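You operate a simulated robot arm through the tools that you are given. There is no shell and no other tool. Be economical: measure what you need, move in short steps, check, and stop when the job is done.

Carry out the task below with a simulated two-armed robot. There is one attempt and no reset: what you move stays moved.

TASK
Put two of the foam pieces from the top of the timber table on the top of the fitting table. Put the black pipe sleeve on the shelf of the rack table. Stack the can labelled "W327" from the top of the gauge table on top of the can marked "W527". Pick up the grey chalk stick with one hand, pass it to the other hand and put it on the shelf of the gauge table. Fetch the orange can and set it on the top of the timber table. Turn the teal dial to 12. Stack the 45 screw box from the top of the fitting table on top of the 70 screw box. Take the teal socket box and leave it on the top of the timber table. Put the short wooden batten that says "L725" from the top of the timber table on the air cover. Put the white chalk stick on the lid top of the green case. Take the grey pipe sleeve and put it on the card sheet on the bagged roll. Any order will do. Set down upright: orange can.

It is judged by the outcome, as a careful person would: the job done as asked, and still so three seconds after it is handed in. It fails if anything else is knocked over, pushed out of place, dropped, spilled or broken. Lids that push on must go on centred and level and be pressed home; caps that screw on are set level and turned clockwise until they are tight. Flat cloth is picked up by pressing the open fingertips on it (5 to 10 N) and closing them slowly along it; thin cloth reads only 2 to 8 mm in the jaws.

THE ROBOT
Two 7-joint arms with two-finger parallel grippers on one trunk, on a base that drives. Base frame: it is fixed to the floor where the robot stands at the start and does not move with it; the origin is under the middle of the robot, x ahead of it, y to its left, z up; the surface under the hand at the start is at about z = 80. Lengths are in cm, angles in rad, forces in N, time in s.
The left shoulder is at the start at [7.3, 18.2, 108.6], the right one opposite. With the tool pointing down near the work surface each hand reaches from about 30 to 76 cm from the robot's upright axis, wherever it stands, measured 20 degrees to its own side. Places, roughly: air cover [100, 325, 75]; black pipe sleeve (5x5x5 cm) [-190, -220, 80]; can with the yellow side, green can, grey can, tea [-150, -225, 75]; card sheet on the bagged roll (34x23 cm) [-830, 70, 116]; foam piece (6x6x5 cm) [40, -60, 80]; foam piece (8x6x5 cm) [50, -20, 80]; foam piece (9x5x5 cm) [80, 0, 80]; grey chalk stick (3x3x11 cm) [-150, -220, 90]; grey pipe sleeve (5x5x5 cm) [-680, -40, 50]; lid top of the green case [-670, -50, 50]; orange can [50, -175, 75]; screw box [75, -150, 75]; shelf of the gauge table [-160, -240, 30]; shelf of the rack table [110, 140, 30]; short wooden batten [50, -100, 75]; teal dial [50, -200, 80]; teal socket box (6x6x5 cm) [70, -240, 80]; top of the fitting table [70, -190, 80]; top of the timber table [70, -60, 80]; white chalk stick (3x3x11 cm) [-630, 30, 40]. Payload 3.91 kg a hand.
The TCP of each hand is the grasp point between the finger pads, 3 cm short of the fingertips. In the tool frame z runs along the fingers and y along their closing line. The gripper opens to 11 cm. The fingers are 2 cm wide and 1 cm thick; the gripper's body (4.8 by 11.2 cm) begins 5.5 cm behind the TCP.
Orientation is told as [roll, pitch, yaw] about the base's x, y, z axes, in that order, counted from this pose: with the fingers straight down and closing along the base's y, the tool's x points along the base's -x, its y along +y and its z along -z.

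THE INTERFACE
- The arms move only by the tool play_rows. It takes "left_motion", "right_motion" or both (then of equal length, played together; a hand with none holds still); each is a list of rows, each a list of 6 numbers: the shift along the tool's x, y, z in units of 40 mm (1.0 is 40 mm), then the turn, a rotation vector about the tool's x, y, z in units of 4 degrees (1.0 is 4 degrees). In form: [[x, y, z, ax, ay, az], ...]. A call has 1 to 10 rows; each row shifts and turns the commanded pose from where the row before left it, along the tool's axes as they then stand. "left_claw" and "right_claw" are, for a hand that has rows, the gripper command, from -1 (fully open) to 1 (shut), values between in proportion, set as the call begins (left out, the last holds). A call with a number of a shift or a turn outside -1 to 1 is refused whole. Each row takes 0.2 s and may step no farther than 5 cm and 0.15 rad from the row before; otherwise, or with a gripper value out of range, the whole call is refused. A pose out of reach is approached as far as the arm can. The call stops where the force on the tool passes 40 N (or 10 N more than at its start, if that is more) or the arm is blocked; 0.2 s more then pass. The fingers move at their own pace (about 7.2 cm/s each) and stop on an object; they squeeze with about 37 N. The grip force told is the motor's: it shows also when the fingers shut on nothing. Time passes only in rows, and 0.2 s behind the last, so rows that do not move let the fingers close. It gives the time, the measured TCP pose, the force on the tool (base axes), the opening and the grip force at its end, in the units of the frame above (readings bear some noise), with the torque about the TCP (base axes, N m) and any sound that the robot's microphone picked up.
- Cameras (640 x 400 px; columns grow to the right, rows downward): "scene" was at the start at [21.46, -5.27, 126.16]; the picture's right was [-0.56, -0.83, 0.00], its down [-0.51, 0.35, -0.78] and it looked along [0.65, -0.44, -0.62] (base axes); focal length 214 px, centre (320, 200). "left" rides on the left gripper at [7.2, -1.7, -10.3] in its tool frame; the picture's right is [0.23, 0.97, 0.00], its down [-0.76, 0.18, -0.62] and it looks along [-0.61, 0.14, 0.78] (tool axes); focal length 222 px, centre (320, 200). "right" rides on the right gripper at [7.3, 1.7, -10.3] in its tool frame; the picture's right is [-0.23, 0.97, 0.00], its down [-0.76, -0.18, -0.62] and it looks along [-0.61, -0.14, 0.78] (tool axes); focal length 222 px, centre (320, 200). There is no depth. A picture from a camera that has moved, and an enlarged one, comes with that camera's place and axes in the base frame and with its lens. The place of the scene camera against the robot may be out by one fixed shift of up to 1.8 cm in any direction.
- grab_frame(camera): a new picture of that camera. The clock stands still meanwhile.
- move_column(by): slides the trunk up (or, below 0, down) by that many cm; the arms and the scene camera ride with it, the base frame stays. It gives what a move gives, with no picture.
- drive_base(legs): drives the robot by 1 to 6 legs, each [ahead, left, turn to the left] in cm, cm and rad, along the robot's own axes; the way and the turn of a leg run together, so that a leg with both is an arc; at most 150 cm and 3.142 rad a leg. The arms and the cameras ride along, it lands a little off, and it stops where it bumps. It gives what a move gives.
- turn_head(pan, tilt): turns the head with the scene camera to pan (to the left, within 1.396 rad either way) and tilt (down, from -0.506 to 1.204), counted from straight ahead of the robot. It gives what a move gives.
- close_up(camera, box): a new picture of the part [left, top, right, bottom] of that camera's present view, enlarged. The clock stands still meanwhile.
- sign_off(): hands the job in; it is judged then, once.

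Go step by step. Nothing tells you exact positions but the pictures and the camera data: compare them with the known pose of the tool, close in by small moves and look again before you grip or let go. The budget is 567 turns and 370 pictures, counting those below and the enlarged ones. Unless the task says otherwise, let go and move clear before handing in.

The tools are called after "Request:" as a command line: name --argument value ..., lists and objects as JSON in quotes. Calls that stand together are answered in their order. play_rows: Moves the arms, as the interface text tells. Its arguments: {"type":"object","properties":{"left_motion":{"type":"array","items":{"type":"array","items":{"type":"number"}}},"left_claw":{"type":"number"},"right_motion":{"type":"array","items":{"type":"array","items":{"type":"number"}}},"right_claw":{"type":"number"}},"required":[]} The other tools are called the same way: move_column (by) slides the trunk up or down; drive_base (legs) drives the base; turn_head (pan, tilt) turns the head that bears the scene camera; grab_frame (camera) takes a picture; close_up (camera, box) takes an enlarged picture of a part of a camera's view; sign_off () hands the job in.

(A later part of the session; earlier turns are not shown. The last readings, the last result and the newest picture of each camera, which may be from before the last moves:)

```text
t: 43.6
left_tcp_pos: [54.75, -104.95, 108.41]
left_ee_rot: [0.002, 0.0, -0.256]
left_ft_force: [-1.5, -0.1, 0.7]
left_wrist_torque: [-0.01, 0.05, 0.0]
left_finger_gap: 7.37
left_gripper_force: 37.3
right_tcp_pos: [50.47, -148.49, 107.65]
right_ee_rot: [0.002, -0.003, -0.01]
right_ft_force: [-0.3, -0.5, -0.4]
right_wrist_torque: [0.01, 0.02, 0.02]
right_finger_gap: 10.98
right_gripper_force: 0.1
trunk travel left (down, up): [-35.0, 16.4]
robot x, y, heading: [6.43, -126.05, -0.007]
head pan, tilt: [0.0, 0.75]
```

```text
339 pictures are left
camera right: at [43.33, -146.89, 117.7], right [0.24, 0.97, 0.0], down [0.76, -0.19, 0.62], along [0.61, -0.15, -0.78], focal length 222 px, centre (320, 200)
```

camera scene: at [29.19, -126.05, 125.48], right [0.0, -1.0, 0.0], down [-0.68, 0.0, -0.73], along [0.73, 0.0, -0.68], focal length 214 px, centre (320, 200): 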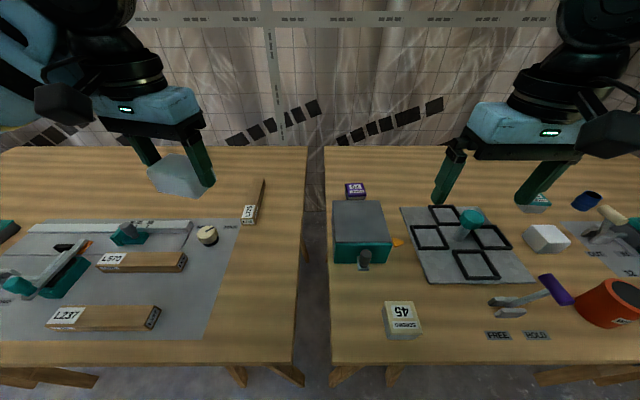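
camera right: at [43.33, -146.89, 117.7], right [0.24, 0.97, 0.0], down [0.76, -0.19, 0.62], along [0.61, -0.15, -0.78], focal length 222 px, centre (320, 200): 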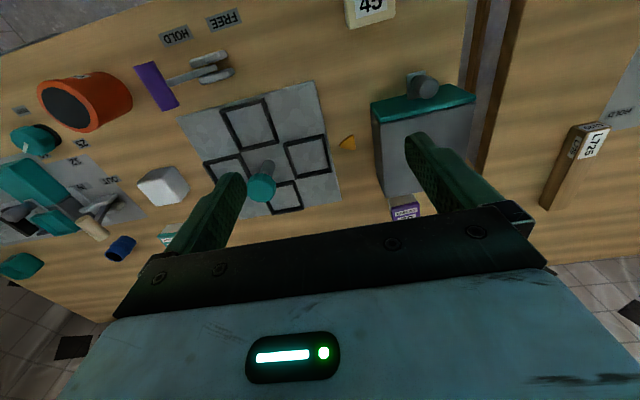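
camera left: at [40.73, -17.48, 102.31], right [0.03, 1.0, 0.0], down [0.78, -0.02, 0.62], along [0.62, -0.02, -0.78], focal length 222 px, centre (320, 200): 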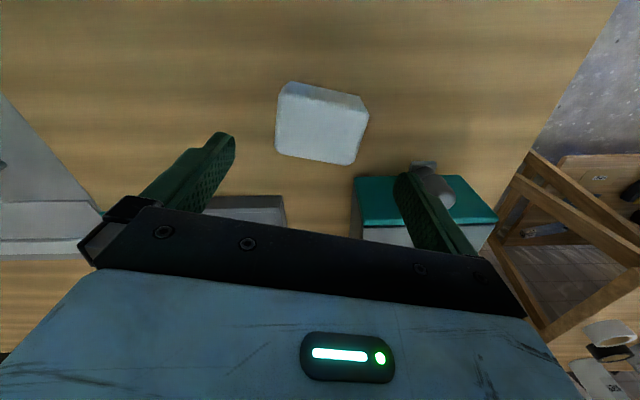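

I test the reach toward the 70 box with the right hand tilted forward (pitch −0.6), which should extend its reach.

Request:
play_rows --right_motion '[[0, 0, 0, 0, -0.955, 0], [0, 0, 0, 0, -0.955, 0], [0, 0, 0, 0, -0.955, 0], [0, 0, 0, 0, -0.955, 0], [0, 0, 0, 0, -0.955, 0], [0, 0, 0, 0, -0.955, 0], [0, 0, 0, 0, -0.955, 0], [0, 0, 0, 0, -0.955, 0], [0, 0, 0, 0, -0.955, 0]]'

Request:
play_rows --right_motion '[[-0.565, 0.33, 0.75, 0, 0, 0], [-0.565, 0.33, 0.75, 0, 0, 0], [-0.565, 0.33, 0.75, 0, 0, 0], [-0.565, 0.33, 0.75, 0, 0, 0], [-0.565, 0.33, 0.75, 0, 0, 0], [-0.565, 0.33, 0.75, 0, 0, 0], [-0.565, 0.33, 0.75, 0, 0, 0], [-0.565, 0.33, 0.75, 0, 0, 0]]'

Request:
grab_frame --camera "right"

```text
t: 45.6
left_tcp_pos: [54.58, -104.79, 108.56]
left_ee_rot: [0.001, 0.0, -0.253]
left_ft_force: [0.3, -0.4, 1.0]
left_wrist_torque: [-0.02, -0.02, -0.02]
left_finger_gap: 7.37
left_gripper_force: 37.2
right_tcp_pos: [50.4, -148.5, 107.76]
right_ee_rot: [0.003, -0.604, -0.011]
right_ft_force: [-0.3, 0.5, 0.0]
right_wrist_torque: [-0.03, 0.02, -0.01]
right_finger_gap: 11.02
right_gripper_force: 0.1
trunk travel left (down, up): [-35.0, 16.4]
robot x, y, heading: [6.75, -125.58, -0.004]
head pan, tilt: [0.0, 0.75]
```

```text
t: 47.4
left_tcp_pos: [54.79, -104.82, 108.39]
left_ee_rot: [0.0, 0.0, -0.255]
left_ft_force: [-0.2, 0.2, 0.1]
left_wrist_torque: [-0.01, 0.05, 0.0]
left_finger_gap: 7.37
left_gripper_force: 36.8
right_tcp_pos: [72.29, -142.52, 100.78]
right_ee_rot: [0.002, -0.601, -0.011]
right_ft_force: [0.0, -0.4, -0.4]
right_wrist_torque: [0.0, -0.01, -0.01]
right_finger_gap: 11.0
right_gripper_force: 0.0
right hand out of reach, approached as far as the arm can: row 6, 7, 8
trunk travel left (down, up): [-35.0, 16.4]
robot x, y, heading: [6.65, -125.74, -0.006]
head pan, tilt: [0.0, 0.75]
```

```text
338 pictures are left
camera right: at [60.59, -140.85, 104.98], right [0.2, 0.97, 0.13], down [0.27, -0.18, 0.94], along [0.94, -0.15, -0.3], focal length 222 px, centre (320, 200)
```

right: 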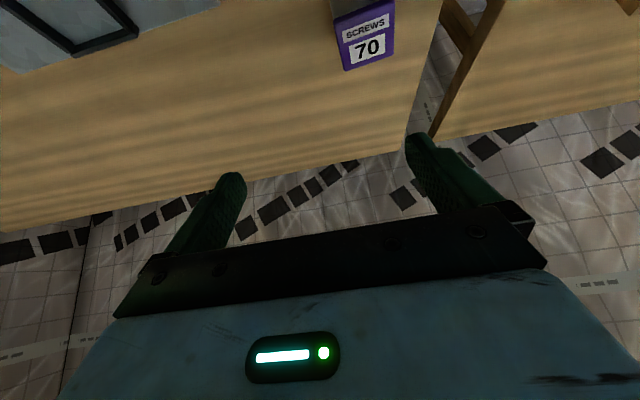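

The 70 box is at about [77.5,-137]. Reach is almost enough; a few cm forward will do. Now to the 45 box with the same tilt.

Request:
play_rows --right_motion '[[0.92, 0, -0.42, 0, 0, 0], [0.92, 0, -0.42, 0, 0, 0], [0.92, 0, -0.42, 0, 0, 0], [0.92, 0, -0.42, 0, 0, 0], [0.92, 0, -0.42, 0, 0, 0], [0.92, 0, -0.42, 0, 0, 0], [0.92, 0, -0.42, 0, 0, 0]]'

Request:
grab_frame --camera "right"

Request:
grab_frame --camera "scene"

```text
t: 49.0
left_tcp_pos: [54.73, -104.83, 108.3]
left_ee_rot: [0.001, 0.0, -0.252]
left_ft_force: [-0.2, -0.1, -0.6]
left_wrist_torque: [-0.02, -0.01, 0.03]
left_finger_gap: 7.35
left_gripper_force: 36.9
right_tcp_pos: [48.09, -141.19, 96.37]
right_ee_rot: [0.003, -0.601, -0.01]
right_ft_force: [0.5, 0.6, 0.6]
right_wrist_torque: [0.0, -0.02, 0.01]
right_finger_gap: 10.97
right_gripper_force: 0.0
right hand out of reach, approached as far as the arm can: row 7
trunk travel left (down, up): [-35.0, 16.4]
robot x, y, heading: [6.34, -125.29, -0.005]
head pan, tilt: [0.0, 0.75]
```

```text
337 pictures are left
camera right: at [36.41, -139.48, 100.52], right [0.2, 0.97, 0.13], down [0.27, -0.18, 0.94], along [0.94, -0.15, -0.3], focal length 222 px, centre (320, 200)
```

right: 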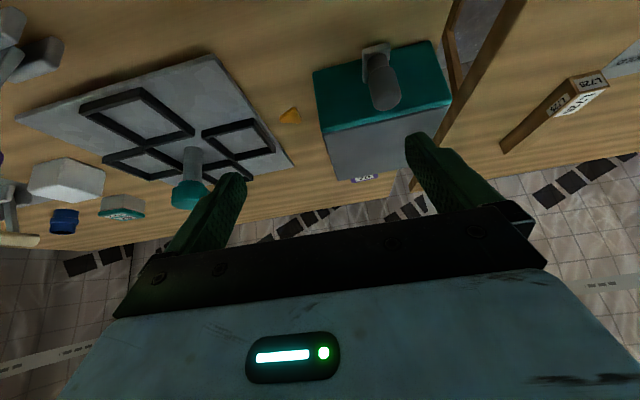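

```text
336 pictures are left
camera scene: at [29.27, -126.06, 125.46], right [0.0, -1.0, 0.0], down [-0.68, 0.0, -0.73], along [0.73, 0.0, -0.68], focal length 214 px, centre (320, 200)
```

scene: 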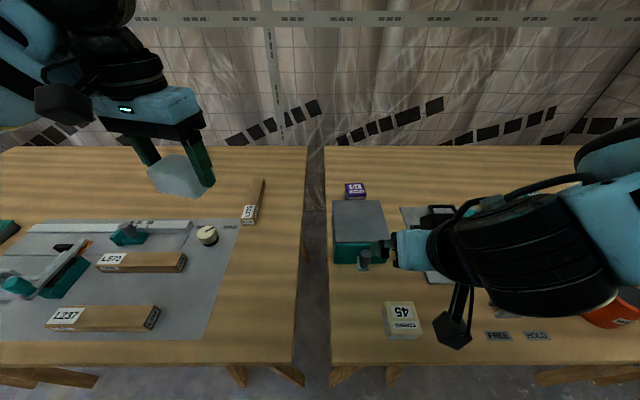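

I drive back 14 cm to have room for the tilted pick.

Request:
drive_base --legs '[[-14, 0, 0]]'

Request:
grab_frame --camera "right"

Request:
grab_frame --camera "scene"

```text
t: 50.3
left_tcp_pos: [40.85, -104.89, 108.35]
left_ee_rot: [0.001, -0.001, -0.256]
left_ft_force: [-0.4, 0.4, 0.1]
left_wrist_torque: [-0.02, -0.03, -0.01]
left_finger_gap: 7.34
left_gripper_force: 36.7
right_tcp_pos: [34.23, -141.23, 96.35]
right_ee_rot: [0.001, -0.602, -0.014]
right_ft_force: [0.2, 0.2, 0.6]
right_wrist_torque: [0.01, -0.02, 0.02]
right_finger_gap: 10.99
right_gripper_force: 0.0
trunk travel left (down, up): [-35.0, 16.4]
robot x, y, heading: [-7.22, -125.34, -0.004]
head pan, tilt: [0.0, 0.75]
```

```text
335 pictures are left
camera right: at [22.51, -139.47, 100.56], right [0.2, 0.97, 0.13], down [0.27, -0.18, 0.94], along [0.94, -0.15, -0.3], focal length 222 px, centre (320, 200)
```

right: 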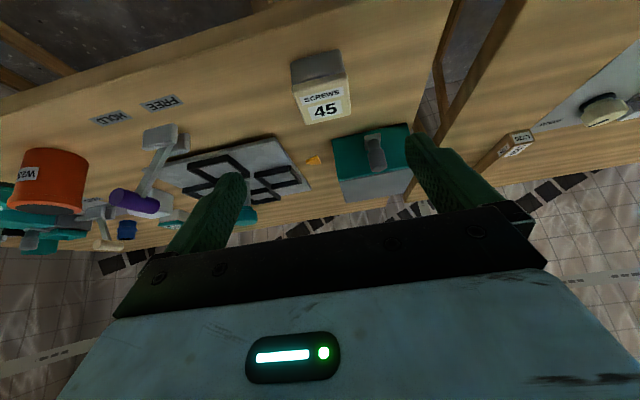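

```text
334 pictures are left
camera scene: at [15.33, -126.04, 125.49], right [-0.01, -1.0, 0.0], down [-0.68, 0.0, -0.73], along [0.73, 0.0, -0.68], focal length 214 px, centre (320, 200)
```

scene: 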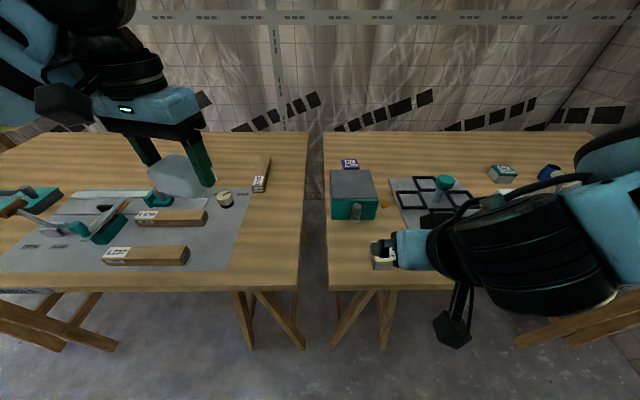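

The 45 box is about [42,-140.8], top z≈84. I approach along the tool axis most of the way and look.

Request:
play_rows --right_motion '[[0.09, 0.03, 0.8, 0, 0, 0], [0.09, 0.03, 0.8, 0, 0, 0], [0.08, 0.03, 0.6, 0, 0, 0]]'

Request:
grab_frame --camera "right"

```text
t: 51.1
left_tcp_pos: [41.07, -104.93, 108.36]
left_ee_rot: [0.001, 0.001, -0.257]
left_ft_force: [-0.6, -0.1, -0.6]
left_wrist_torque: [0.0, -0.03, -0.01]
left_finger_gap: 7.37
left_gripper_force: 36.6
right_tcp_pos: [38.35, -140.88, 88.36]
right_ee_rot: [0.001, -0.599, -0.013]
right_ft_force: [0.4, 0.1, -1.1]
right_wrist_torque: [-0.05, 0.01, -0.01]
right_finger_gap: 11.0
right_gripper_force: 0.1
trunk travel left (down, up): [-35.0, 16.4]
robot x, y, heading: [-7.19, -125.61, -0.005]
head pan, tilt: [0.0, 0.75]
```

```text
333 pictures are left
camera right: at [26.72, -139.14, 92.54], right [0.2, 0.97, 0.13], down [0.27, -0.18, 0.94], along [0.94, -0.15, -0.3], focal length 222 px, centre (320, 200)
```

right: 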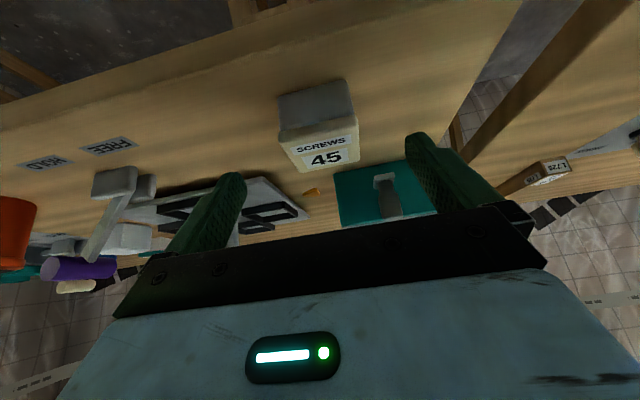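

Aligned. Final approach and grip.

Request:
play_rows --right_motion '[[0, 0.01, 0.7, 0, 0, 0], [0, 0.01, 0.65, 0, 0, 0]]'

Request:
play_rows --right_motion '[[0, 0, 0, 0, 0, 0], [0, 0, 0, 0, 0, 0], [0, 0, 0, 0, 0, 0], [0, 0, 0, 0, 0, 0], [0, 0, 0, 0, 0, 0]]' --right_claw 1

Request:
grab_frame --camera "right"

```text
t: 51.7
left_tcp_pos: [40.84, -104.98, 108.44]
left_ee_rot: [0.001, -0.001, -0.255]
left_ft_force: [-0.2, 0.1, -1.2]
left_wrist_torque: [0.01, 0.0, 0.02]
left_finger_gap: 7.35
left_gripper_force: 36.5
right_tcp_pos: [41.63, -140.89, 83.95]
right_ee_rot: [0.002, -0.6, -0.013]
right_ft_force: [0.5, 0.6, -0.2]
right_wrist_torque: [0.02, 0.0, -0.02]
right_finger_gap: 11.01
right_gripper_force: 0.0
trunk travel left (down, up): [-35.0, 16.4]
robot x, y, heading: [-7.37, -126.08, -0.007]
head pan, tilt: [0.0, 0.75]
```

```text
t: 52.9
left_tcp_pos: [40.93, -104.88, 108.39]
left_ee_rot: [0.002, -0.001, -0.255]
left_ft_force: [-0.2, 0.3, -0.7]
left_wrist_torque: [0.02, 0.0, 0.0]
left_finger_gap: 7.35
left_gripper_force: 37.4
right_tcp_pos: [41.6, -140.72, 84.02]
right_ee_rot: [0.002, -0.602, -0.013]
right_ft_force: [0.2, -0.4, 0.8]
right_wrist_torque: [0.06, -0.07, 0.01]
right_finger_gap: 5.58
right_gripper_force: 36.8
trunk travel left (down, up): [-35.0, 16.4]
robot x, y, heading: [-7.2, -125.32, -0.006]
head pan, tilt: [0.0, 0.75]
```

```text
332 pictures are left
camera right: at [29.88, -139.07, 88.21], right [0.2, 0.97, 0.13], down [0.27, -0.18, 0.94], along [0.94, -0.15, -0.3], focal length 222 px, centre (320, 200)
```

right: 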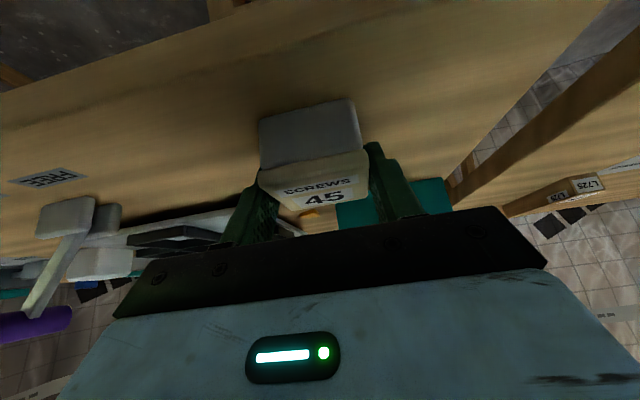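

Got it (5.6 cm). Lift and drive forward 20 cm.

Request:
play_rows --right_motion '[[-0.56, 0, -0.82, 0, 0, 0], [-0.56, 0, -0.82, 0, 0, 0], [-0.56, 0, -0.82, 0, 0, 0], [-0.56, 0, -0.82, 0, 0, 0]]'

Request:
drive_base --legs '[[19, 0, 0.005]]'

Request:
grab_frame --camera "right"

Request:
grab_frame --camera "scene"

```text
t: 53.9
left_tcp_pos: [40.79, -104.92, 108.36]
left_ee_rot: [-0.001, 0.0, -0.257]
left_ft_force: [-0.2, -0.2, -0.3]
left_wrist_torque: [-0.01, 0.01, 0.02]
left_finger_gap: 7.36
left_gripper_force: 36.7
right_tcp_pos: [41.35, -140.95, 100.23]
right_ee_rot: [0.003, -0.601, -0.013]
right_ft_force: [-0.3, 1.0, -2.8]
right_wrist_torque: [-0.02, -0.02, 0.01]
right_finger_gap: 5.59
right_gripper_force: 37.3
trunk travel left (down, up): [-35.0, 16.4]
robot x, y, heading: [-7.04, -125.63, -0.004]
head pan, tilt: [0.0, 0.75]
```

```text
t: 55.4
left_tcp_pos: [59.76, -104.98, 108.4]
left_ee_rot: [-0.001, 0.001, -0.254]
left_ft_force: [0.1, 0.1, -1.0]
left_wrist_torque: [0.01, 0.01, 0.0]
left_finger_gap: 7.34
left_gripper_force: 36.7
right_tcp_pos: [60.4, -140.79, 100.12]
right_ee_rot: [0.002, -0.6, -0.012]
right_ft_force: [-0.1, 0.2, -1.7]
right_wrist_torque: [0.01, 0.01, 0.0]
right_finger_gap: 5.56
right_gripper_force: 37.2
trunk travel left (down, up): [-35.0, 16.4]
robot x, y, heading: [11.55, -125.48, 0.002]
head pan, tilt: [0.0, 0.75]
```

```text
331 pictures are left
camera right: at [48.68, -139.19, 104.29], right [0.2, 0.97, 0.13], down [0.27, -0.18, 0.94], along [0.94, -0.15, -0.3], focal length 222 px, centre (320, 200)
```

right: 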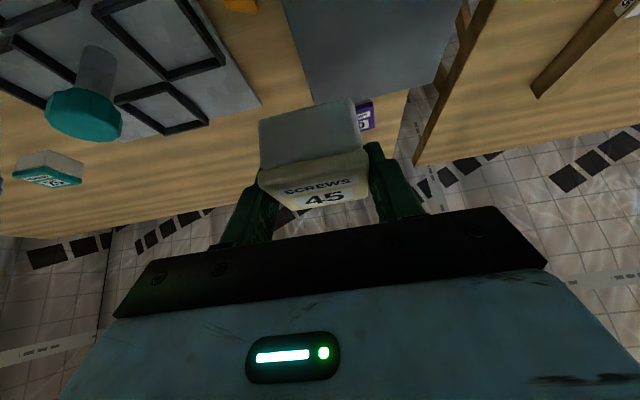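

```text
330 pictures are left
camera scene: at [34.32, -126.09, 125.47], right [0.0, -1.0, 0.0], down [-0.68, 0.0, -0.73], along [0.73, 0.0, -0.68], focal length 214 px, centre (320, 200)
```

scene: 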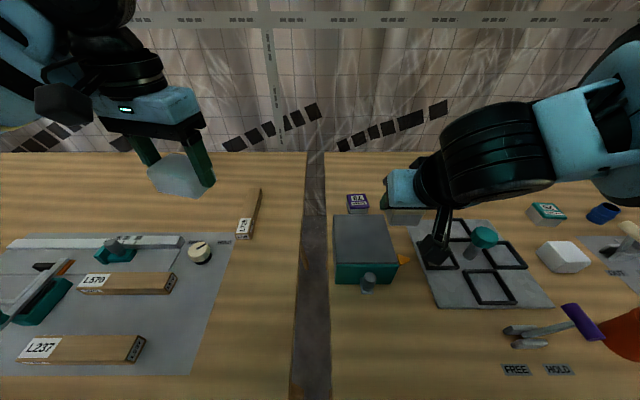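

The 70 box is at about [77.2,-136.8]. I move above it at z≈93 and check clearances of hand and camera over the teal box.

Request:
play_rows --right_motion '[[-0.6, 0.2, 0.6, 0, 0, 0], [-0.6, 0.2, 0.7, 0, 0, 0], [-0.5, 0.2, 0.766, 0, 0, 0], [-0.4, 0.2, 0.85, 0, 0, 0], [-0.4, 0.2, 0.9, 0, 0, 0]]'

Request:
grab_frame --camera "right"

Request:
close_up --camera "scene" --box '[300, 140, 500, 265]'

```text
t: 56.6
left_tcp_pos: [59.65, -104.85, 108.32]
left_ee_rot: [-0.001, 0.0, -0.252]
left_ft_force: [-0.3, 0.2, 0.3]
left_wrist_torque: [0.02, -0.03, 0.0]
left_finger_gap: 7.36
left_gripper_force: 37.3
right_tcp_pos: [73.64, -139.89, 94.35]
right_ee_rot: [0.0, -0.599, -0.009]
right_ft_force: [0.5, -0.4, -2.0]
right_wrist_torque: [0.01, 0.02, 0.01]
right_finger_gap: 5.57
right_gripper_force: 37.5
right hand out of reach, approached as far as the arm can: row 4, 5
trunk travel left (down, up): [-35.0, 16.4]
robot x, y, heading: [11.23, -125.74, 0.002]
head pan, tilt: [0.0, 0.75]
```

```text
329 pictures are left
camera right: at [62.06, -138.2, 98.48], right [0.2, 0.97, 0.13], down [0.27, -0.18, 0.94], along [0.94, -0.15, -0.3], focal length 222 px, centre (320, 200)
```

right: 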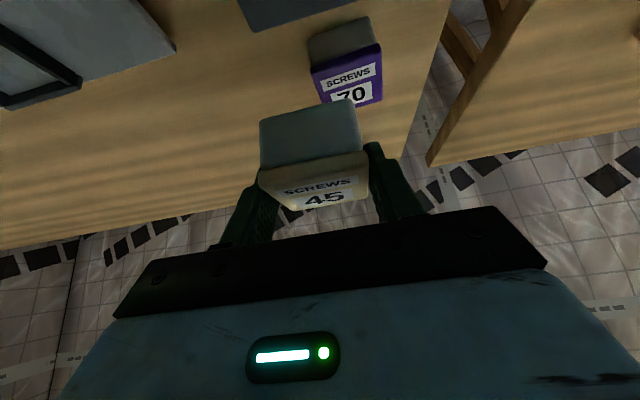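

```text
3.20 times, centred on (400, 202) of scene
camera zoom: at [34.23, -126.06, 125.49], right [0.0, -1.0, 0.0], down [-0.68, 0.0, -0.73], along [0.73, 0.0, -0.68], focal length 686 px, centre (64, 192)
```

zoom: 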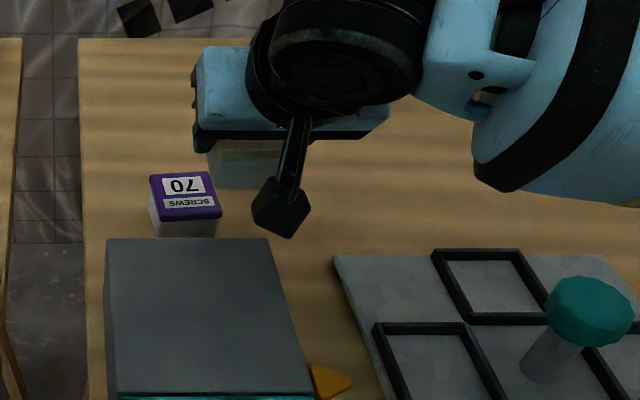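

70 sits at [77.2,-136.8]. I drive forward 3.7 cm, then shift left 3 cm.

Request:
drive_base --legs '[[3.7, 0, 0]]'

Request:
play_rows --right_motion '[[0.15, 0.3, 0.2, 0, 0, 0], [0.15, 0.4, 0.2, 0, 0, 0], [0, 0, 0, 0, 0, 0]]'

Request:
grab_frame --camera "right"

Request:
close_up --camera "scene" --box '[300, 140, 500, 265]'

```text
t: 57.4
left_tcp_pos: [60.6, -104.94, 108.37]
left_ee_rot: [0.001, 0.001, -0.256]
left_ft_force: [0.9, -0.3, -0.5]
left_wrist_torque: [0.01, -0.01, -0.01]
left_finger_gap: 7.35
left_gripper_force: 37.1
right_tcp_pos: [74.53, -139.98, 94.23]
right_ee_rot: [0.001, -0.601, -0.011]
right_ft_force: [1.1, -0.1, -3.1]
right_wrist_torque: [-0.02, 0.03, -0.01]
right_finger_gap: 5.58
right_gripper_force: 37.5
trunk travel left (down, up): [-35.0, 16.4]
robot x, y, heading: [12.27, -125.23, -0.003]
head pan, tilt: [0.0, 0.75]
stopped in leg 1: the robot was blocked; the commanded pose is now the measured one
```

```text
t: 58.2
left_tcp_pos: [60.47, -104.85, 108.55]
left_ee_rot: [0.0, -0.001, -0.256]
left_ft_force: [-0.2, 0.4, 0.4]
left_wrist_torque: [0.02, 0.02, 0.01]
left_finger_gap: 7.37
left_gripper_force: 36.7
right_tcp_pos: [74.45, -139.88, 93.93]
right_ee_rot: [0.001, -0.602, -0.009]
right_ft_force: [-0.4, 0.3, -2.1]
right_wrist_torque: [0.03, 0.03, -0.03]
right_finger_gap: 5.58
right_gripper_force: 36.9
right hand out of reach, approached as far as the arm can: row 1, 2
trunk travel left (down, up): [-35.0, 16.4]
robot x, y, heading: [12.28, -125.64, -0.006]
head pan, tilt: [0.0, 0.75]
```

```text
327 pictures are left
camera right: at [62.85, -138.22, 98.09], right [0.2, 0.97, 0.13], down [0.27, -0.18, 0.94], along [0.94, -0.15, -0.3], focal length 222 px, centre (320, 200)
```

right: 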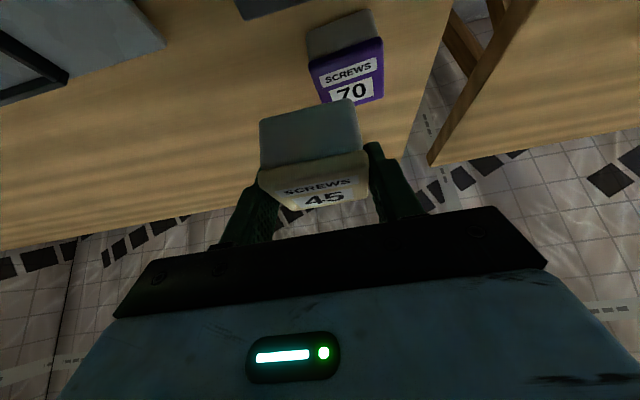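

```text
3.20 times, centred on (400, 202) of scene
camera zoom: at [34.97, -126.08, 125.48], right [0.0, -1.0, 0.0], down [-0.68, 0.0, -0.73], along [0.73, 0.0, -0.68], focal length 686 px, centre (64, 192)
```

zoom: 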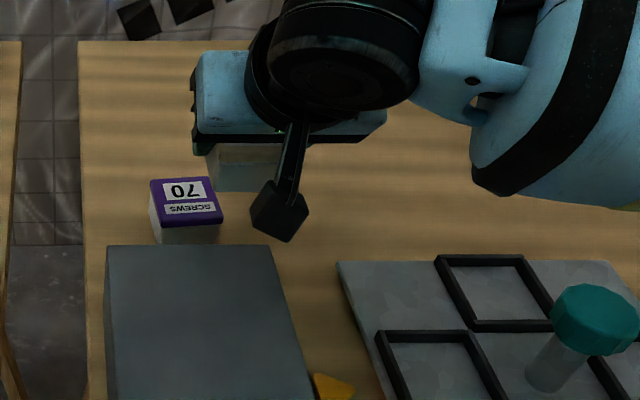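

The base is blocked at x≈12.3. Since trunk-up moves the shoulders back, trunk-down may move them forward. I raise the right hand first and lower the trunk 10.

Request:
drive_base --legs '[[-0.8, 8, 0]]'

Request:
play_rows --right_motion '[[0.3, 0, -0.9, 0, 0, 0], [0.3, 0, -0.9, 0, 0, 0], [-0.5, 0, -0.8, 0, 0, 0], [-0.5, 0, -0.8, 0, 0, 0], [-0.2, 0, -0.3, 0, 0, 0]]'

Request:
move_column --by -10

Request:
close_up --camera "scene" --box '[300, 140, 500, 265]'

```text
t: 59.6
left_tcp_pos: [59.66, -96.74, 108.48]
left_ee_rot: [0.001, -0.002, -0.256]
left_ft_force: [0.3, -0.9, -0.2]
left_wrist_torque: [-0.01, 0.03, -0.02]
left_finger_gap: 7.35
left_gripper_force: 37.0
right_tcp_pos: [73.82, -131.88, 94.0]
right_ee_rot: [0.002, -0.604, -0.01]
right_ft_force: [0.5, 1.1, -2.9]
right_wrist_torque: [-0.02, 0.03, -0.02]
right_finger_gap: 5.58
right_gripper_force: 37.4
trunk travel left (down, up): [-35.0, 16.4]
robot x, y, heading: [11.42, -117.47, 0.003]
head pan, tilt: [0.0, 0.75]
```

```text
t: 60.8
left_tcp_pos: [59.68, -96.88, 108.44]
left_ee_rot: [0.0, -0.002, -0.256]
left_ft_force: [0.6, 0.5, 0.0]
left_wrist_torque: [-0.04, -0.03, 0.02]
left_finger_gap: 7.34
left_gripper_force: 37.4
right_tcp_pos: [67.38, -131.83, 107.36]
right_ee_rot: [0.001, -0.6, -0.011]
right_ft_force: [0.0, 0.3, -3.3]
right_wrist_torque: [-0.02, 0.0, -0.03]
right_finger_gap: 5.56
right_gripper_force: 36.9
trunk travel left (down, up): [-35.0, 16.4]
robot x, y, heading: [11.61, -117.61, -0.007]
head pan, tilt: [0.0, 0.75]
```

```text
t: 62.1
left_tcp_pos: [59.62, -96.93, 98.43]
left_ee_rot: [0.001, -0.003, -0.254]
left_ft_force: [0.0, 0.1, 0.8]
left_wrist_torque: [0.0, 0.01, -0.03]
left_finger_gap: 7.36
left_gripper_force: 37.2
right_tcp_pos: [67.45, -131.85, 97.47]
right_ee_rot: [0.001, -0.601, -0.01]
right_ft_force: [-0.3, -0.5, -2.7]
right_wrist_torque: [0.02, -0.02, 0.03]
right_finger_gap: 5.56
right_gripper_force: 37.4
trunk travel left (down, up): [-25.0, 26.4]
robot x, y, heading: [11.62, -117.94, -0.003]
head pan, tilt: [0.0, 0.75]
```

```text
3.20 times, centred on (400, 202) of scene
camera zoom: at [36.9, -118.08, 115.39], right [0.0, -1.0, 0.0], down [-0.68, 0.0, -0.73], along [0.73, 0.0, -0.68], focal length 686 px, centre (64, 192)
```

zoom: 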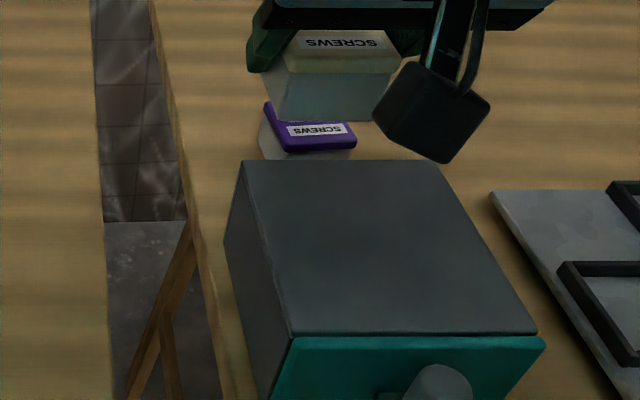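

Request:
play_rows --right_motion '[[-0.35, -0.31, 0.58, 0, 0, 0], [-0.35, -0.31, 0.58, 0, 0, 0], [-0.35, -0.31, 0.58, 0, 0, 0], [-0.35, -0.31, 0.58, 0, 0, 0]]'

Request:
grab_frame --camera "right"

Request:
close_up --camera "scene" --box '[320, 120, 520, 245]'

```text
t: 63.1
left_tcp_pos: [59.65, -96.86, 98.32]
left_ee_rot: [0.0, -0.002, -0.256]
left_ft_force: [0.6, 0.5, 0.6]
left_wrist_torque: [0.0, 0.02, -0.01]
left_finger_gap: 7.37
left_gripper_force: 37.5
right_tcp_pos: [77.25, -136.93, 92.96]
right_ee_rot: [0.004, -0.6, -0.009]
right_ft_force: [0.3, 0.1, -2.5]
right_wrist_torque: [0.02, 0.03, -0.02]
right_finger_gap: 5.59
right_gripper_force: 36.9
trunk travel left (down, up): [-25.0, 26.4]
robot x, y, heading: [11.28, -117.7, -0.004]
head pan, tilt: [0.0, 0.75]
```

```text
324 pictures are left
camera right: at [65.61, -135.24, 97.11], right [0.2, 0.97, 0.13], down [0.27, -0.18, 0.94], along [0.94, -0.15, -0.3], focal length 222 px, centre (320, 200)
```

right: 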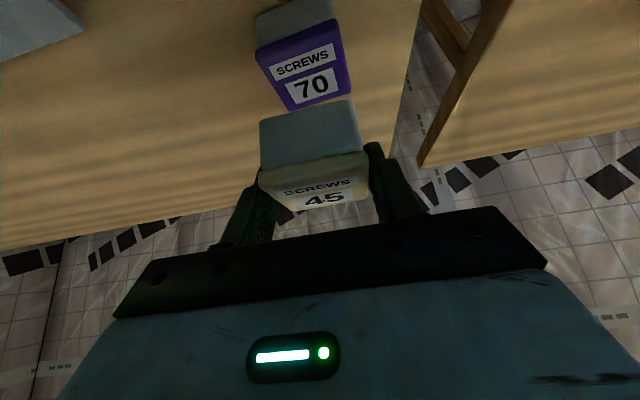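

```text
3.20 times, centred on (420, 182) of scene
camera zoom: at [36.99, -118.1, 115.37], right [0.0, -1.0, 0.0], down [-0.68, 0.0, -0.73], along [0.73, 0.0, -0.68], focal length 686 px, centre (0, 256)
```

zoom: 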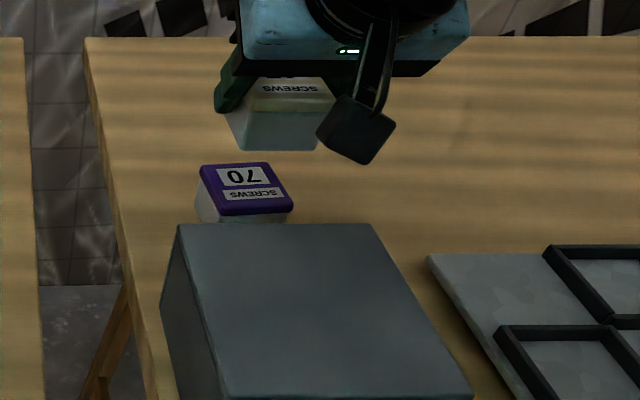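

Aligned over the 70 box. Lower straight down gently.

Request:
play_rows --right_motion '[[0.28, 0, 0.41, 0, 0, 0], [0.28, 0, 0.41, 0, 0, 0]]'

Request:
play_rows --right_motion '[[0.045, 0, 0.066, 0, 0, 0], [0.045, 0, 0.066, 0, 0, 0]]'

Request:
close_up --camera "scene" --box '[320, 120, 520, 245]'

Request:
grab_frame --camera "right"

```text
t: 63.7
left_tcp_pos: [59.66, -96.88, 98.44]
left_ee_rot: [-0.001, -0.002, -0.255]
left_ft_force: [-0.5, 0.2, -0.7]
left_wrist_torque: [0.03, -0.03, 0.01]
left_finger_gap: 7.4
left_gripper_force: 37.7
right_tcp_pos: [77.28, -136.84, 88.83]
right_ee_rot: [0.002, -0.599, -0.01]
right_ft_force: [0.0, 0.0, -3.1]
right_wrist_torque: [0.03, 0.01, 0.02]
right_finger_gap: 5.59
right_gripper_force: 36.8
trunk travel left (down, up): [-25.0, 26.4]
robot x, y, heading: [11.56, -117.67, -0.0]
head pan, tilt: [0.0, 0.75]
```

```text
t: 64.3
left_tcp_pos: [59.66, -96.98, 98.41]
left_ee_rot: [0.0, -0.002, -0.256]
left_ft_force: [0.9, 0.0, 0.1]
left_wrist_torque: [0.04, 0.0, -0.01]
left_finger_gap: 7.36
left_gripper_force: 37.1
right_tcp_pos: [77.27, -136.86, 88.35]
right_ee_rot: [0.001, -0.602, -0.01]
right_ft_force: [0.0, -0.5, -2.2]
right_wrist_torque: [0.04, -0.01, -0.01]
right_finger_gap: 5.57
right_gripper_force: 37.0
trunk travel left (down, up): [-25.0, 26.4]
robot x, y, heading: [11.45, -117.48, -0.005]
head pan, tilt: [0.0, 0.75]
```

```text
3.20 times, centred on (420, 182) of scene
camera zoom: at [36.93, -118.08, 115.38], right [0.0, -1.0, 0.0], down [-0.68, 0.0, -0.73], along [0.73, 0.0, -0.68], focal length 686 px, centre (0, 256)
```

zoom: 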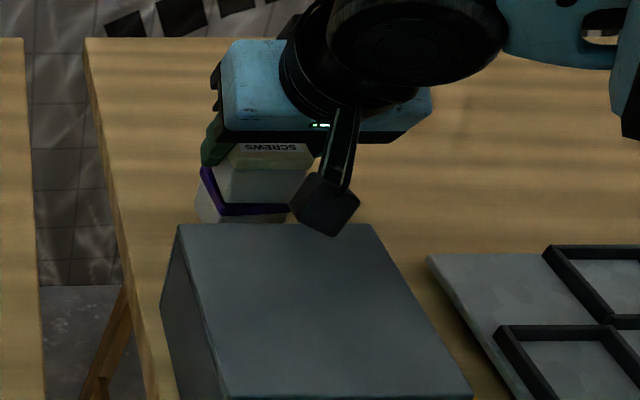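

```text
321 pictures are left
camera right: at [65.56, -135.18, 92.54], right [0.2, 0.97, 0.13], down [0.27, -0.18, 0.94], along [0.94, -0.15, -0.3], focal length 222 px, centre (320, 200)
```

right: 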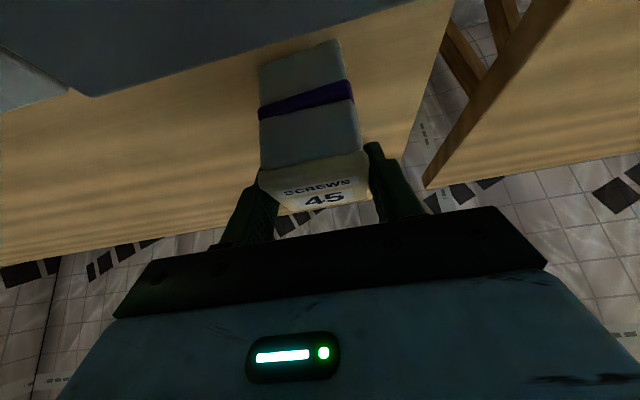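

Well aligned. Continue down until contact.

Request:
play_rows --right_motion '[[0.03, 0.03, 0.045, 0, 0, 0], [0.03, 0.03, 0.045, 0, 0, 0]]'

```text
t: 64.9
left_tcp_pos: [59.6, -96.87, 98.64]
left_ee_rot: [0.0, -0.001, -0.256]
left_ft_force: [-0.2, 0.3, -0.2]
left_wrist_torque: [-0.03, -0.01, -0.02]
left_finger_gap: 7.37
left_gripper_force: 37.1
right_tcp_pos: [77.21, -136.65, 88.18]
right_ee_rot: [0.002, -0.607, -0.011]
right_ft_force: [0.1, -4.8, 11.5]
right_wrist_torque: [-0.43, 0.21, 0.11]
right_finger_gap: 5.57
right_gripper_force: 36.8
trunk travel left (down, up): [-25.0, 26.4]
robot x, y, heading: [11.55, -117.47, -0.005]
head pan, tilt: [0.0, 0.75]
```

Contact at 11.5 N. I release and back out along the tool axis.

Request:
play_rows --right_motion '[[0, -0.02, -0.02, 0, 0, 0], [0, 0, 0, 0, 0, 0], [0, 0, 0, 0, 0, 0], [0, 0, -0.4, 0, 0, 0], [0, 0, -0.8, 0, 0, 0], [0, 0, -1, 0, 0, 0], [0, 0, -1, 0, 0, 0]]' --right_claw -0.5

Request:
close_up --camera "scene" --box '[320, 120, 520, 245]'

Request:
grab_frame --camera "right"

```text
t: 66.5
left_tcp_pos: [59.57, -96.76, 98.44]
left_ee_rot: [-0.001, -0.002, -0.254]
left_ft_force: [0.3, -0.6, -0.7]
left_wrist_torque: [-0.01, 0.0, 0.01]
left_finger_gap: 7.36
left_gripper_force: 36.9
right_tcp_pos: [69.73, -136.91, 98.53]
right_ee_rot: [0.001, -0.603, -0.009]
right_ft_force: [-0.4, -0.6, 0.0]
right_wrist_torque: [-0.05, 0.02, -0.02]
right_finger_gap: 8.24
right_gripper_force: 0.1
trunk travel left (down, up): [-25.0, 26.4]
robot x, y, heading: [11.78, -117.63, -0.002]
head pan, tilt: [0.0, 0.75]
```

```text
3.20 times, centred on (420, 182) of scene
camera zoom: at [36.82, -118.06, 115.41], right [0.0, -1.0, 0.0], down [-0.68, 0.0, -0.73], along [0.73, 0.0, -0.68], focal length 686 px, centre (0, 256)
```

zoom: 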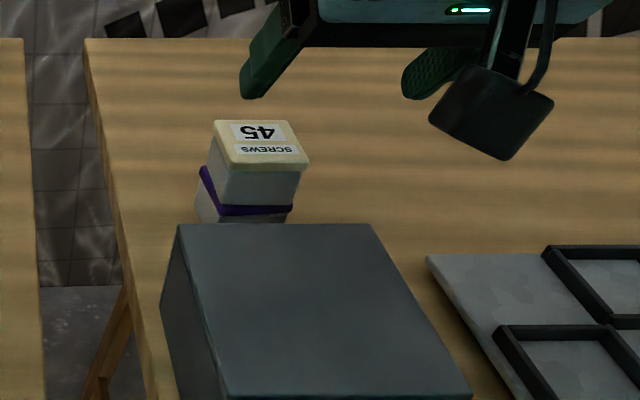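

```text
319 pictures are left
camera right: at [58.04, -135.13, 102.67], right [0.2, 0.97, 0.13], down [0.27, -0.18, 0.94], along [0.94, -0.15, -0.3], focal length 222 px, centre (320, 200)
```

right: 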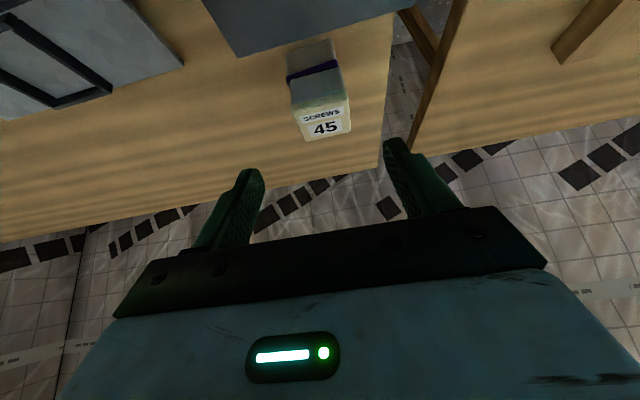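

The stack stands well. Next I retract and level the right hand, restore the trunk, and bring foam B to where the 45 box was.

Request:
play_rows --right_motion '[[0.78, 0, -0.53, 0, 0, 0], [0.78, 0, -0.53, 0, 0, 0], [0.78, 0, -0.53, 0, 0, 0], [0.78, 0, -0.53, 0, 0.9, 0], [0, 0, 0, 0, 0.96, 0], [0, 0, 0, 0, 0.96, 0], [0, 0, 0, 0, 0.96, 0], [0, 0, 0, 0, 0.96, 0], [0, 0, 0, 0, 0.96, 0], [0, 0, 0, 0, 0.96, 0]]'

Request:
play_rows --right_motion '[[0, 0, 0, 0, 0.96, 0], [0, 0, 0, 0, 0.95, 0]]' --right_claw -1

Request:
move_column --by 10

Request:
drive_base --legs '[[-10, 0, 0], [0, -42, 0]]'

Request:
grab_frame --camera "scene"

Request:
grab_frame --camera "left"

```text
t: 68.7
left_tcp_pos: [59.78, -96.85, 98.46]
left_ee_rot: [0.002, -0.002, -0.254]
left_ft_force: [0.9, -0.5, -0.5]
left_wrist_torque: [-0.01, 0.02, 0.0]
left_finger_gap: 7.34
left_gripper_force: 37.2
right_tcp_pos: [54.85, -136.65, 98.39]
right_ee_rot: [0.002, -0.134, -0.008]
right_ft_force: [-0.1, -0.7, 1.2]
right_wrist_torque: [0.02, 0.0, -0.01]
right_finger_gap: 8.24
right_gripper_force: 0.1
trunk travel left (down, up): [-25.0, 26.4]
robot x, y, heading: [11.87, -118.04, -0.005]
head pan, tilt: [0.0, 0.75]
```

```text
t: 69.3
left_tcp_pos: [59.64, -96.77, 98.3]
left_ee_rot: [-0.001, -0.003, -0.256]
left_ft_force: [0.2, 0.3, -0.6]
left_wrist_torque: [-0.02, -0.01, 0.0]
left_finger_gap: 7.37
left_gripper_force: 36.9
right_tcp_pos: [54.81, -136.45, 98.62]
right_ee_rot: [0.002, -0.003, -0.008]
right_ft_force: [-0.3, 0.8, 1.0]
right_wrist_torque: [0.03, -0.01, 0.0]
right_finger_gap: 11.0
right_gripper_force: 0.0
trunk travel left (down, up): [-25.0, 26.4]
robot x, y, heading: [11.46, -117.44, -0.002]
head pan, tilt: [0.0, 0.75]
```

```text
t: 70.7
left_tcp_pos: [59.71, -96.85, 108.43]
left_ee_rot: [0.0, -0.001, -0.255]
left_ft_force: [-0.5, 0.5, 0.1]
left_wrist_torque: [-0.02, 0.0, 0.0]
left_finger_gap: 7.35
left_gripper_force: 36.9
right_tcp_pos: [54.92, -136.54, 108.49]
right_ee_rot: [0.001, -0.003, -0.011]
right_ft_force: [-0.1, 0.6, -0.8]
right_wrist_torque: [-0.01, 0.0, -0.02]
right_finger_gap: 11.0
right_gripper_force: 0.1
trunk travel left (down, up): [-35.0, 16.4]
robot x, y, heading: [11.32, -117.39, -0.005]
head pan, tilt: [0.0, 0.75]
```

```text
t: 75.7
left_tcp_pos: [49.51, -140.16, 108.52]
left_ee_rot: [-0.001, -0.001, -0.261]
left_ft_force: [-0.1, -0.1, 0.3]
left_wrist_torque: [0.02, 0.01, -0.03]
left_finger_gap: 7.35
left_gripper_force: 37.0
right_tcp_pos: [44.43, -179.76, 108.45]
right_ee_rot: [0.001, -0.003, -0.015]
right_ft_force: [-0.1, -0.5, 0.5]
right_wrist_torque: [0.01, -0.02, -0.02]
right_finger_gap: 11.02
right_gripper_force: 0.0
trunk travel left (down, up): [-35.0, 16.4]
robot x, y, heading: [1.33, -160.38, -0.008]
head pan, tilt: [0.0, 0.75]
```

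```text
318 pictures are left
camera scene: at [23.96, -161.17, 125.48], right [-0.01, -1.0, 0.0], down [-0.68, 0.01, -0.73], along [0.73, -0.01, -0.68], focal length 214 px, centre (320, 200)
```

scene: 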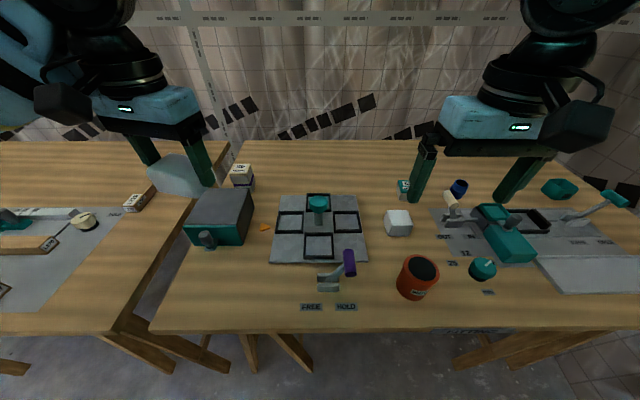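

```text
317 pictures are left
camera left: at [42.1, -139.9, 118.65], right [0.03, 1.0, 0.0], down [0.78, -0.02, 0.62], along [0.62, -0.02, -0.78], focal length 222 px, centre (320, 200)
```

left: 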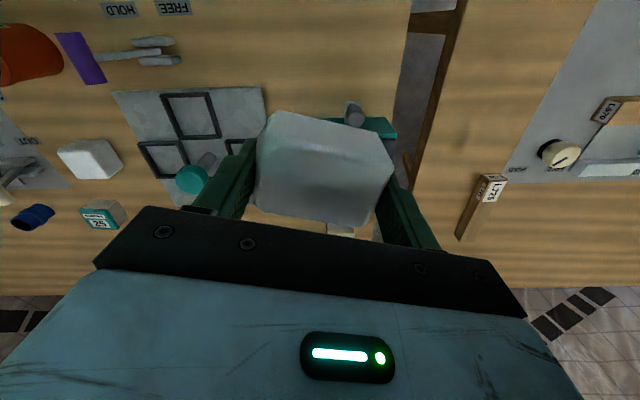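

I set foam B near [44,-144].

Request:
play_rows --left_motion '[[0.54, -0.63, 0.3, 0, 0, 0], [0.54, -0.63, 0.3, 0, 0, 0], [0, 0, 1, 0, 0, 0], [0, 0, 1, 0, 0, 0], [0, 0, 1, 0, 0, 0], [0, 0, 1, 0, 0, 0], [0, 0, 0.8, 0, 0, 0], [0, 0, 0.4, 0, 0, 0]]'

Request:
play_rows --left_motion '[[0, 0, 0.08, 0, 0, 0], [0, 0, 0.08, 0, 0, 0], [0, 0, 0.06, 0, 0, 0]]'

Request:
grab_frame --camera "scene"

```text
t: 77.5
left_tcp_pos: [44.08, -143.82, 85.21]
left_ee_rot: [0.003, -0.001, -0.261]
left_ft_force: [-0.3, -0.3, 0.3]
left_wrist_torque: [0.02, 0.0, 0.01]
left_finger_gap: 7.35
left_gripper_force: 37.5
right_tcp_pos: [44.46, -179.77, 108.56]
right_ee_rot: [0.003, -0.002, -0.014]
right_ft_force: [-0.1, 0.2, -0.2]
right_wrist_torque: [0.01, -0.03, 0.01]
right_finger_gap: 11.01
right_gripper_force: 0.1
trunk travel left (down, up): [-35.0, 16.4]
robot x, y, heading: [1.29, -160.15, -0.009]
head pan, tilt: [0.0, 0.75]
```

```text
t: 78.3
left_tcp_pos: [44.06, -143.78, 84.32]
left_ee_rot: [0.001, -0.001, -0.261]
left_ft_force: [0.4, -0.2, 0.2]
left_wrist_torque: [0.01, 0.01, 0.03]
left_finger_gap: 7.36
left_gripper_force: 36.7
right_tcp_pos: [44.52, -179.73, 108.48]
right_ee_rot: [0.001, -0.003, -0.013]
right_ft_force: [-0.5, 0.2, -0.2]
right_wrist_torque: [0.03, -0.01, 0.05]
right_finger_gap: 10.99
right_gripper_force: 0.1
trunk travel left (down, up): [-35.0, 16.4]
robot x, y, heading: [1.37, -160.44, -0.005]
head pan, tilt: [0.0, 0.75]
```

```text
316 pictures are left
camera scene: at [23.96, -161.16, 125.48], right [-0.01, -1.0, 0.0], down [-0.68, 0.01, -0.73], along [0.73, -0.01, -0.68], focal length 214 px, centre (320, 200)
```

scene: 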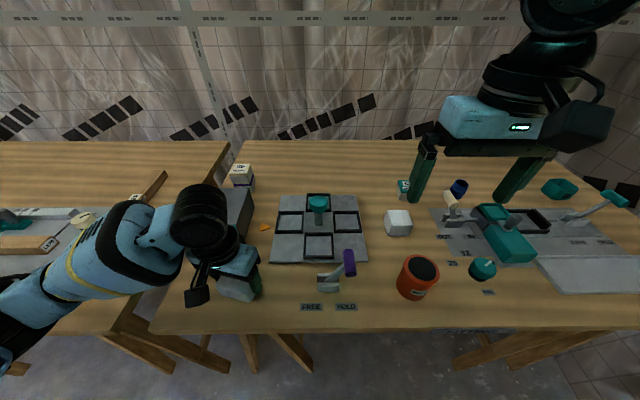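

Request:
play_rows --left_motion '[[0, 0, 0.06, 0, 0, 0], [0, 0, 0.06, 0, 0, 0]]'

```text
t: 78.9
left_tcp_pos: [43.94, -143.82, 84.14]
left_ee_rot: [0.001, -0.007, -0.261]
left_ft_force: [0.3, 2.0, 26.5]
left_wrist_torque: [0.11, 0.56, -0.04]
left_finger_gap: 7.36
left_gripper_force: 36.4
right_tcp_pos: [44.36, -179.78, 108.47]
right_ee_rot: [0.001, -0.006, -0.013]
right_ft_force: [0.7, -0.1, 1.1]
right_wrist_torque: [-0.01, 0.02, 0.0]
right_finger_gap: 10.99
right_gripper_force: 0.1
trunk travel left (down, up): [-35.0, 16.4]
robot x, y, heading: [1.25, -160.33, -0.011]
head pan, tilt: [0.0, 0.75]
```

Contact; release and lift.

Request:
play_rows --left_motion '[[0, 0, -0.05, 0, 0, 0], [0, 0, 0, 0, 0, 0], [0, 0, 0, 0, 0, 0], [0, 0, -0.5, 0, 0, 0], [0, 0, -1, 0, 0, 0], [0, 0, -1, 0, 0, 0], [0, 0, -1, 0, 0, 0], [0, 0, -1, 0, 0, 0], [0, 0, -1, 0, 0, 0]]' --left_claw -0.75

Request:
grab_frame --camera "scene"

Request:
grab_frame --camera "right"

```text
t: 80.9
left_tcp_pos: [43.87, -143.9, 106.03]
left_ee_rot: [-0.001, -0.001, -0.26]
left_ft_force: [-0.6, 0.6, 0.6]
left_wrist_torque: [0.03, -0.02, 0.01]
left_finger_gap: 9.65
left_gripper_force: 0.0
right_tcp_pos: [44.53, -179.73, 108.48]
right_ee_rot: [0.003, -0.002, -0.013]
right_ft_force: [-0.4, 0.9, -0.6]
right_wrist_torque: [-0.02, -0.01, -0.01]
right_finger_gap: 10.99
right_gripper_force: 0.1
trunk travel left (down, up): [-35.0, 16.4]
robot x, y, heading: [1.55, -160.64, -0.009]
head pan, tilt: [0.0, 0.75]
```

```text
315 pictures are left
camera scene: at [23.91, -161.19, 125.49], right [-0.01, -1.0, 0.0], down [-0.68, 0.01, -0.73], along [0.73, -0.01, -0.68], focal length 214 px, centre (320, 200)
```

scene: 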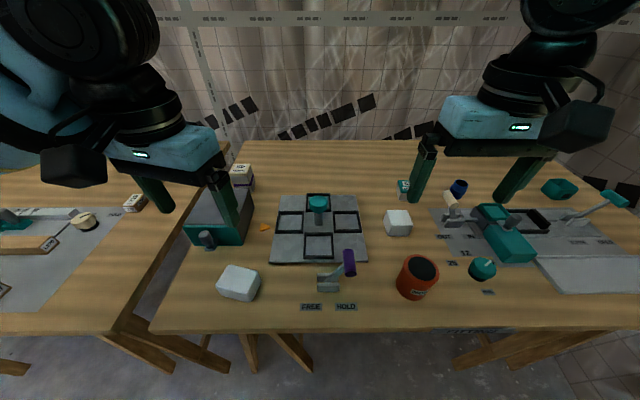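

```text
314 pictures are left
camera right: at [37.32, -178.11, 118.58], right [0.24, 0.97, 0.0], down [0.76, -0.19, 0.63], along [0.61, -0.15, -0.78], focal length 222 px, centre (320, 200)
```

right: 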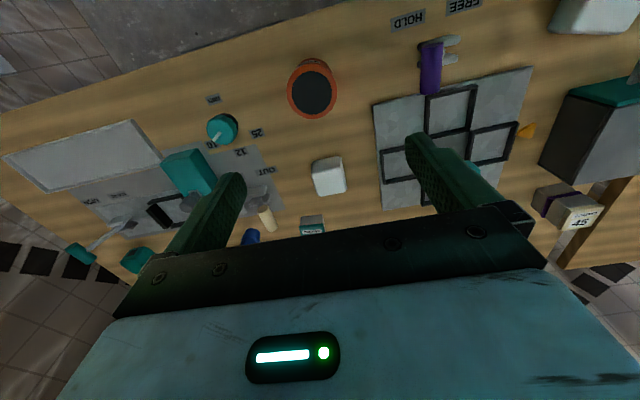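

Both foams and the stack are in place. Next the dial: I drive right 18 cm so the right hand is above it.

Request:
drive_base --legs '[[0, -17, 0.009]]'

Request:
grab_frame --camera "right"

Request:
grab_frame --camera "scene"

```text
t: 83.1
left_tcp_pos: [43.69, -160.57, 106.05]
left_ee_rot: [0.0, -0.003, -0.251]
left_ft_force: [0.4, -0.8, -0.8]
left_wrist_torque: [0.01, -0.01, -0.03]
left_finger_gap: 9.64
left_gripper_force: 0.1
right_tcp_pos: [44.65, -196.69, 108.48]
right_ee_rot: [0.001, -0.003, -0.005]
right_ft_force: [0.6, -1.4, -0.4]
right_wrist_torque: [0.02, 0.04, -0.03]
right_finger_gap: 10.99
right_gripper_force: 0.0
trunk travel left (down, up): [-35.0, 16.4]
robot x, y, heading: [1.07, -177.92, -0.002]
head pan, tilt: [0.0, 0.75]
```

```text
313 pictures are left
camera right: at [37.44, -195.01, 118.56], right [0.23, 0.97, 0.0], down [0.76, -0.18, 0.63], along [0.61, -0.14, -0.78], focal length 222 px, centre (320, 200)
```

right: 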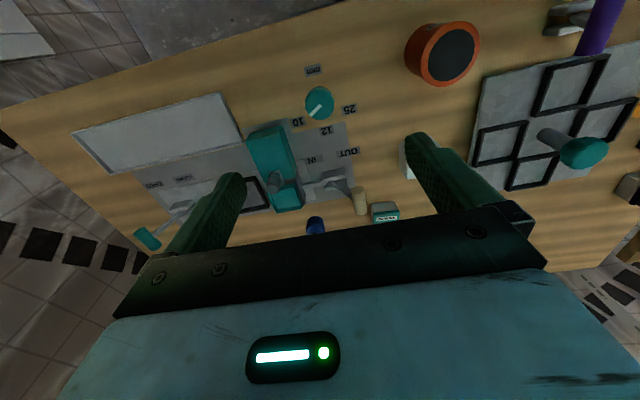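

```text
312 pictures are left
camera scene: at [23.88, -178.23, 125.48], right [0.0, -1.0, 0.0], down [-0.68, 0.0, -0.73], along [0.73, 0.0, -0.68], focal length 214 px, centre (320, 200)
```

scene: 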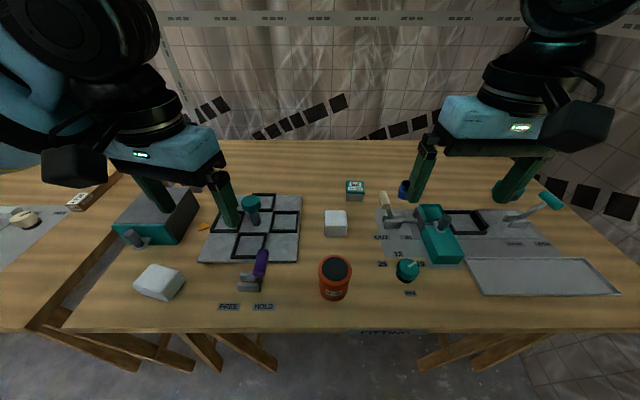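

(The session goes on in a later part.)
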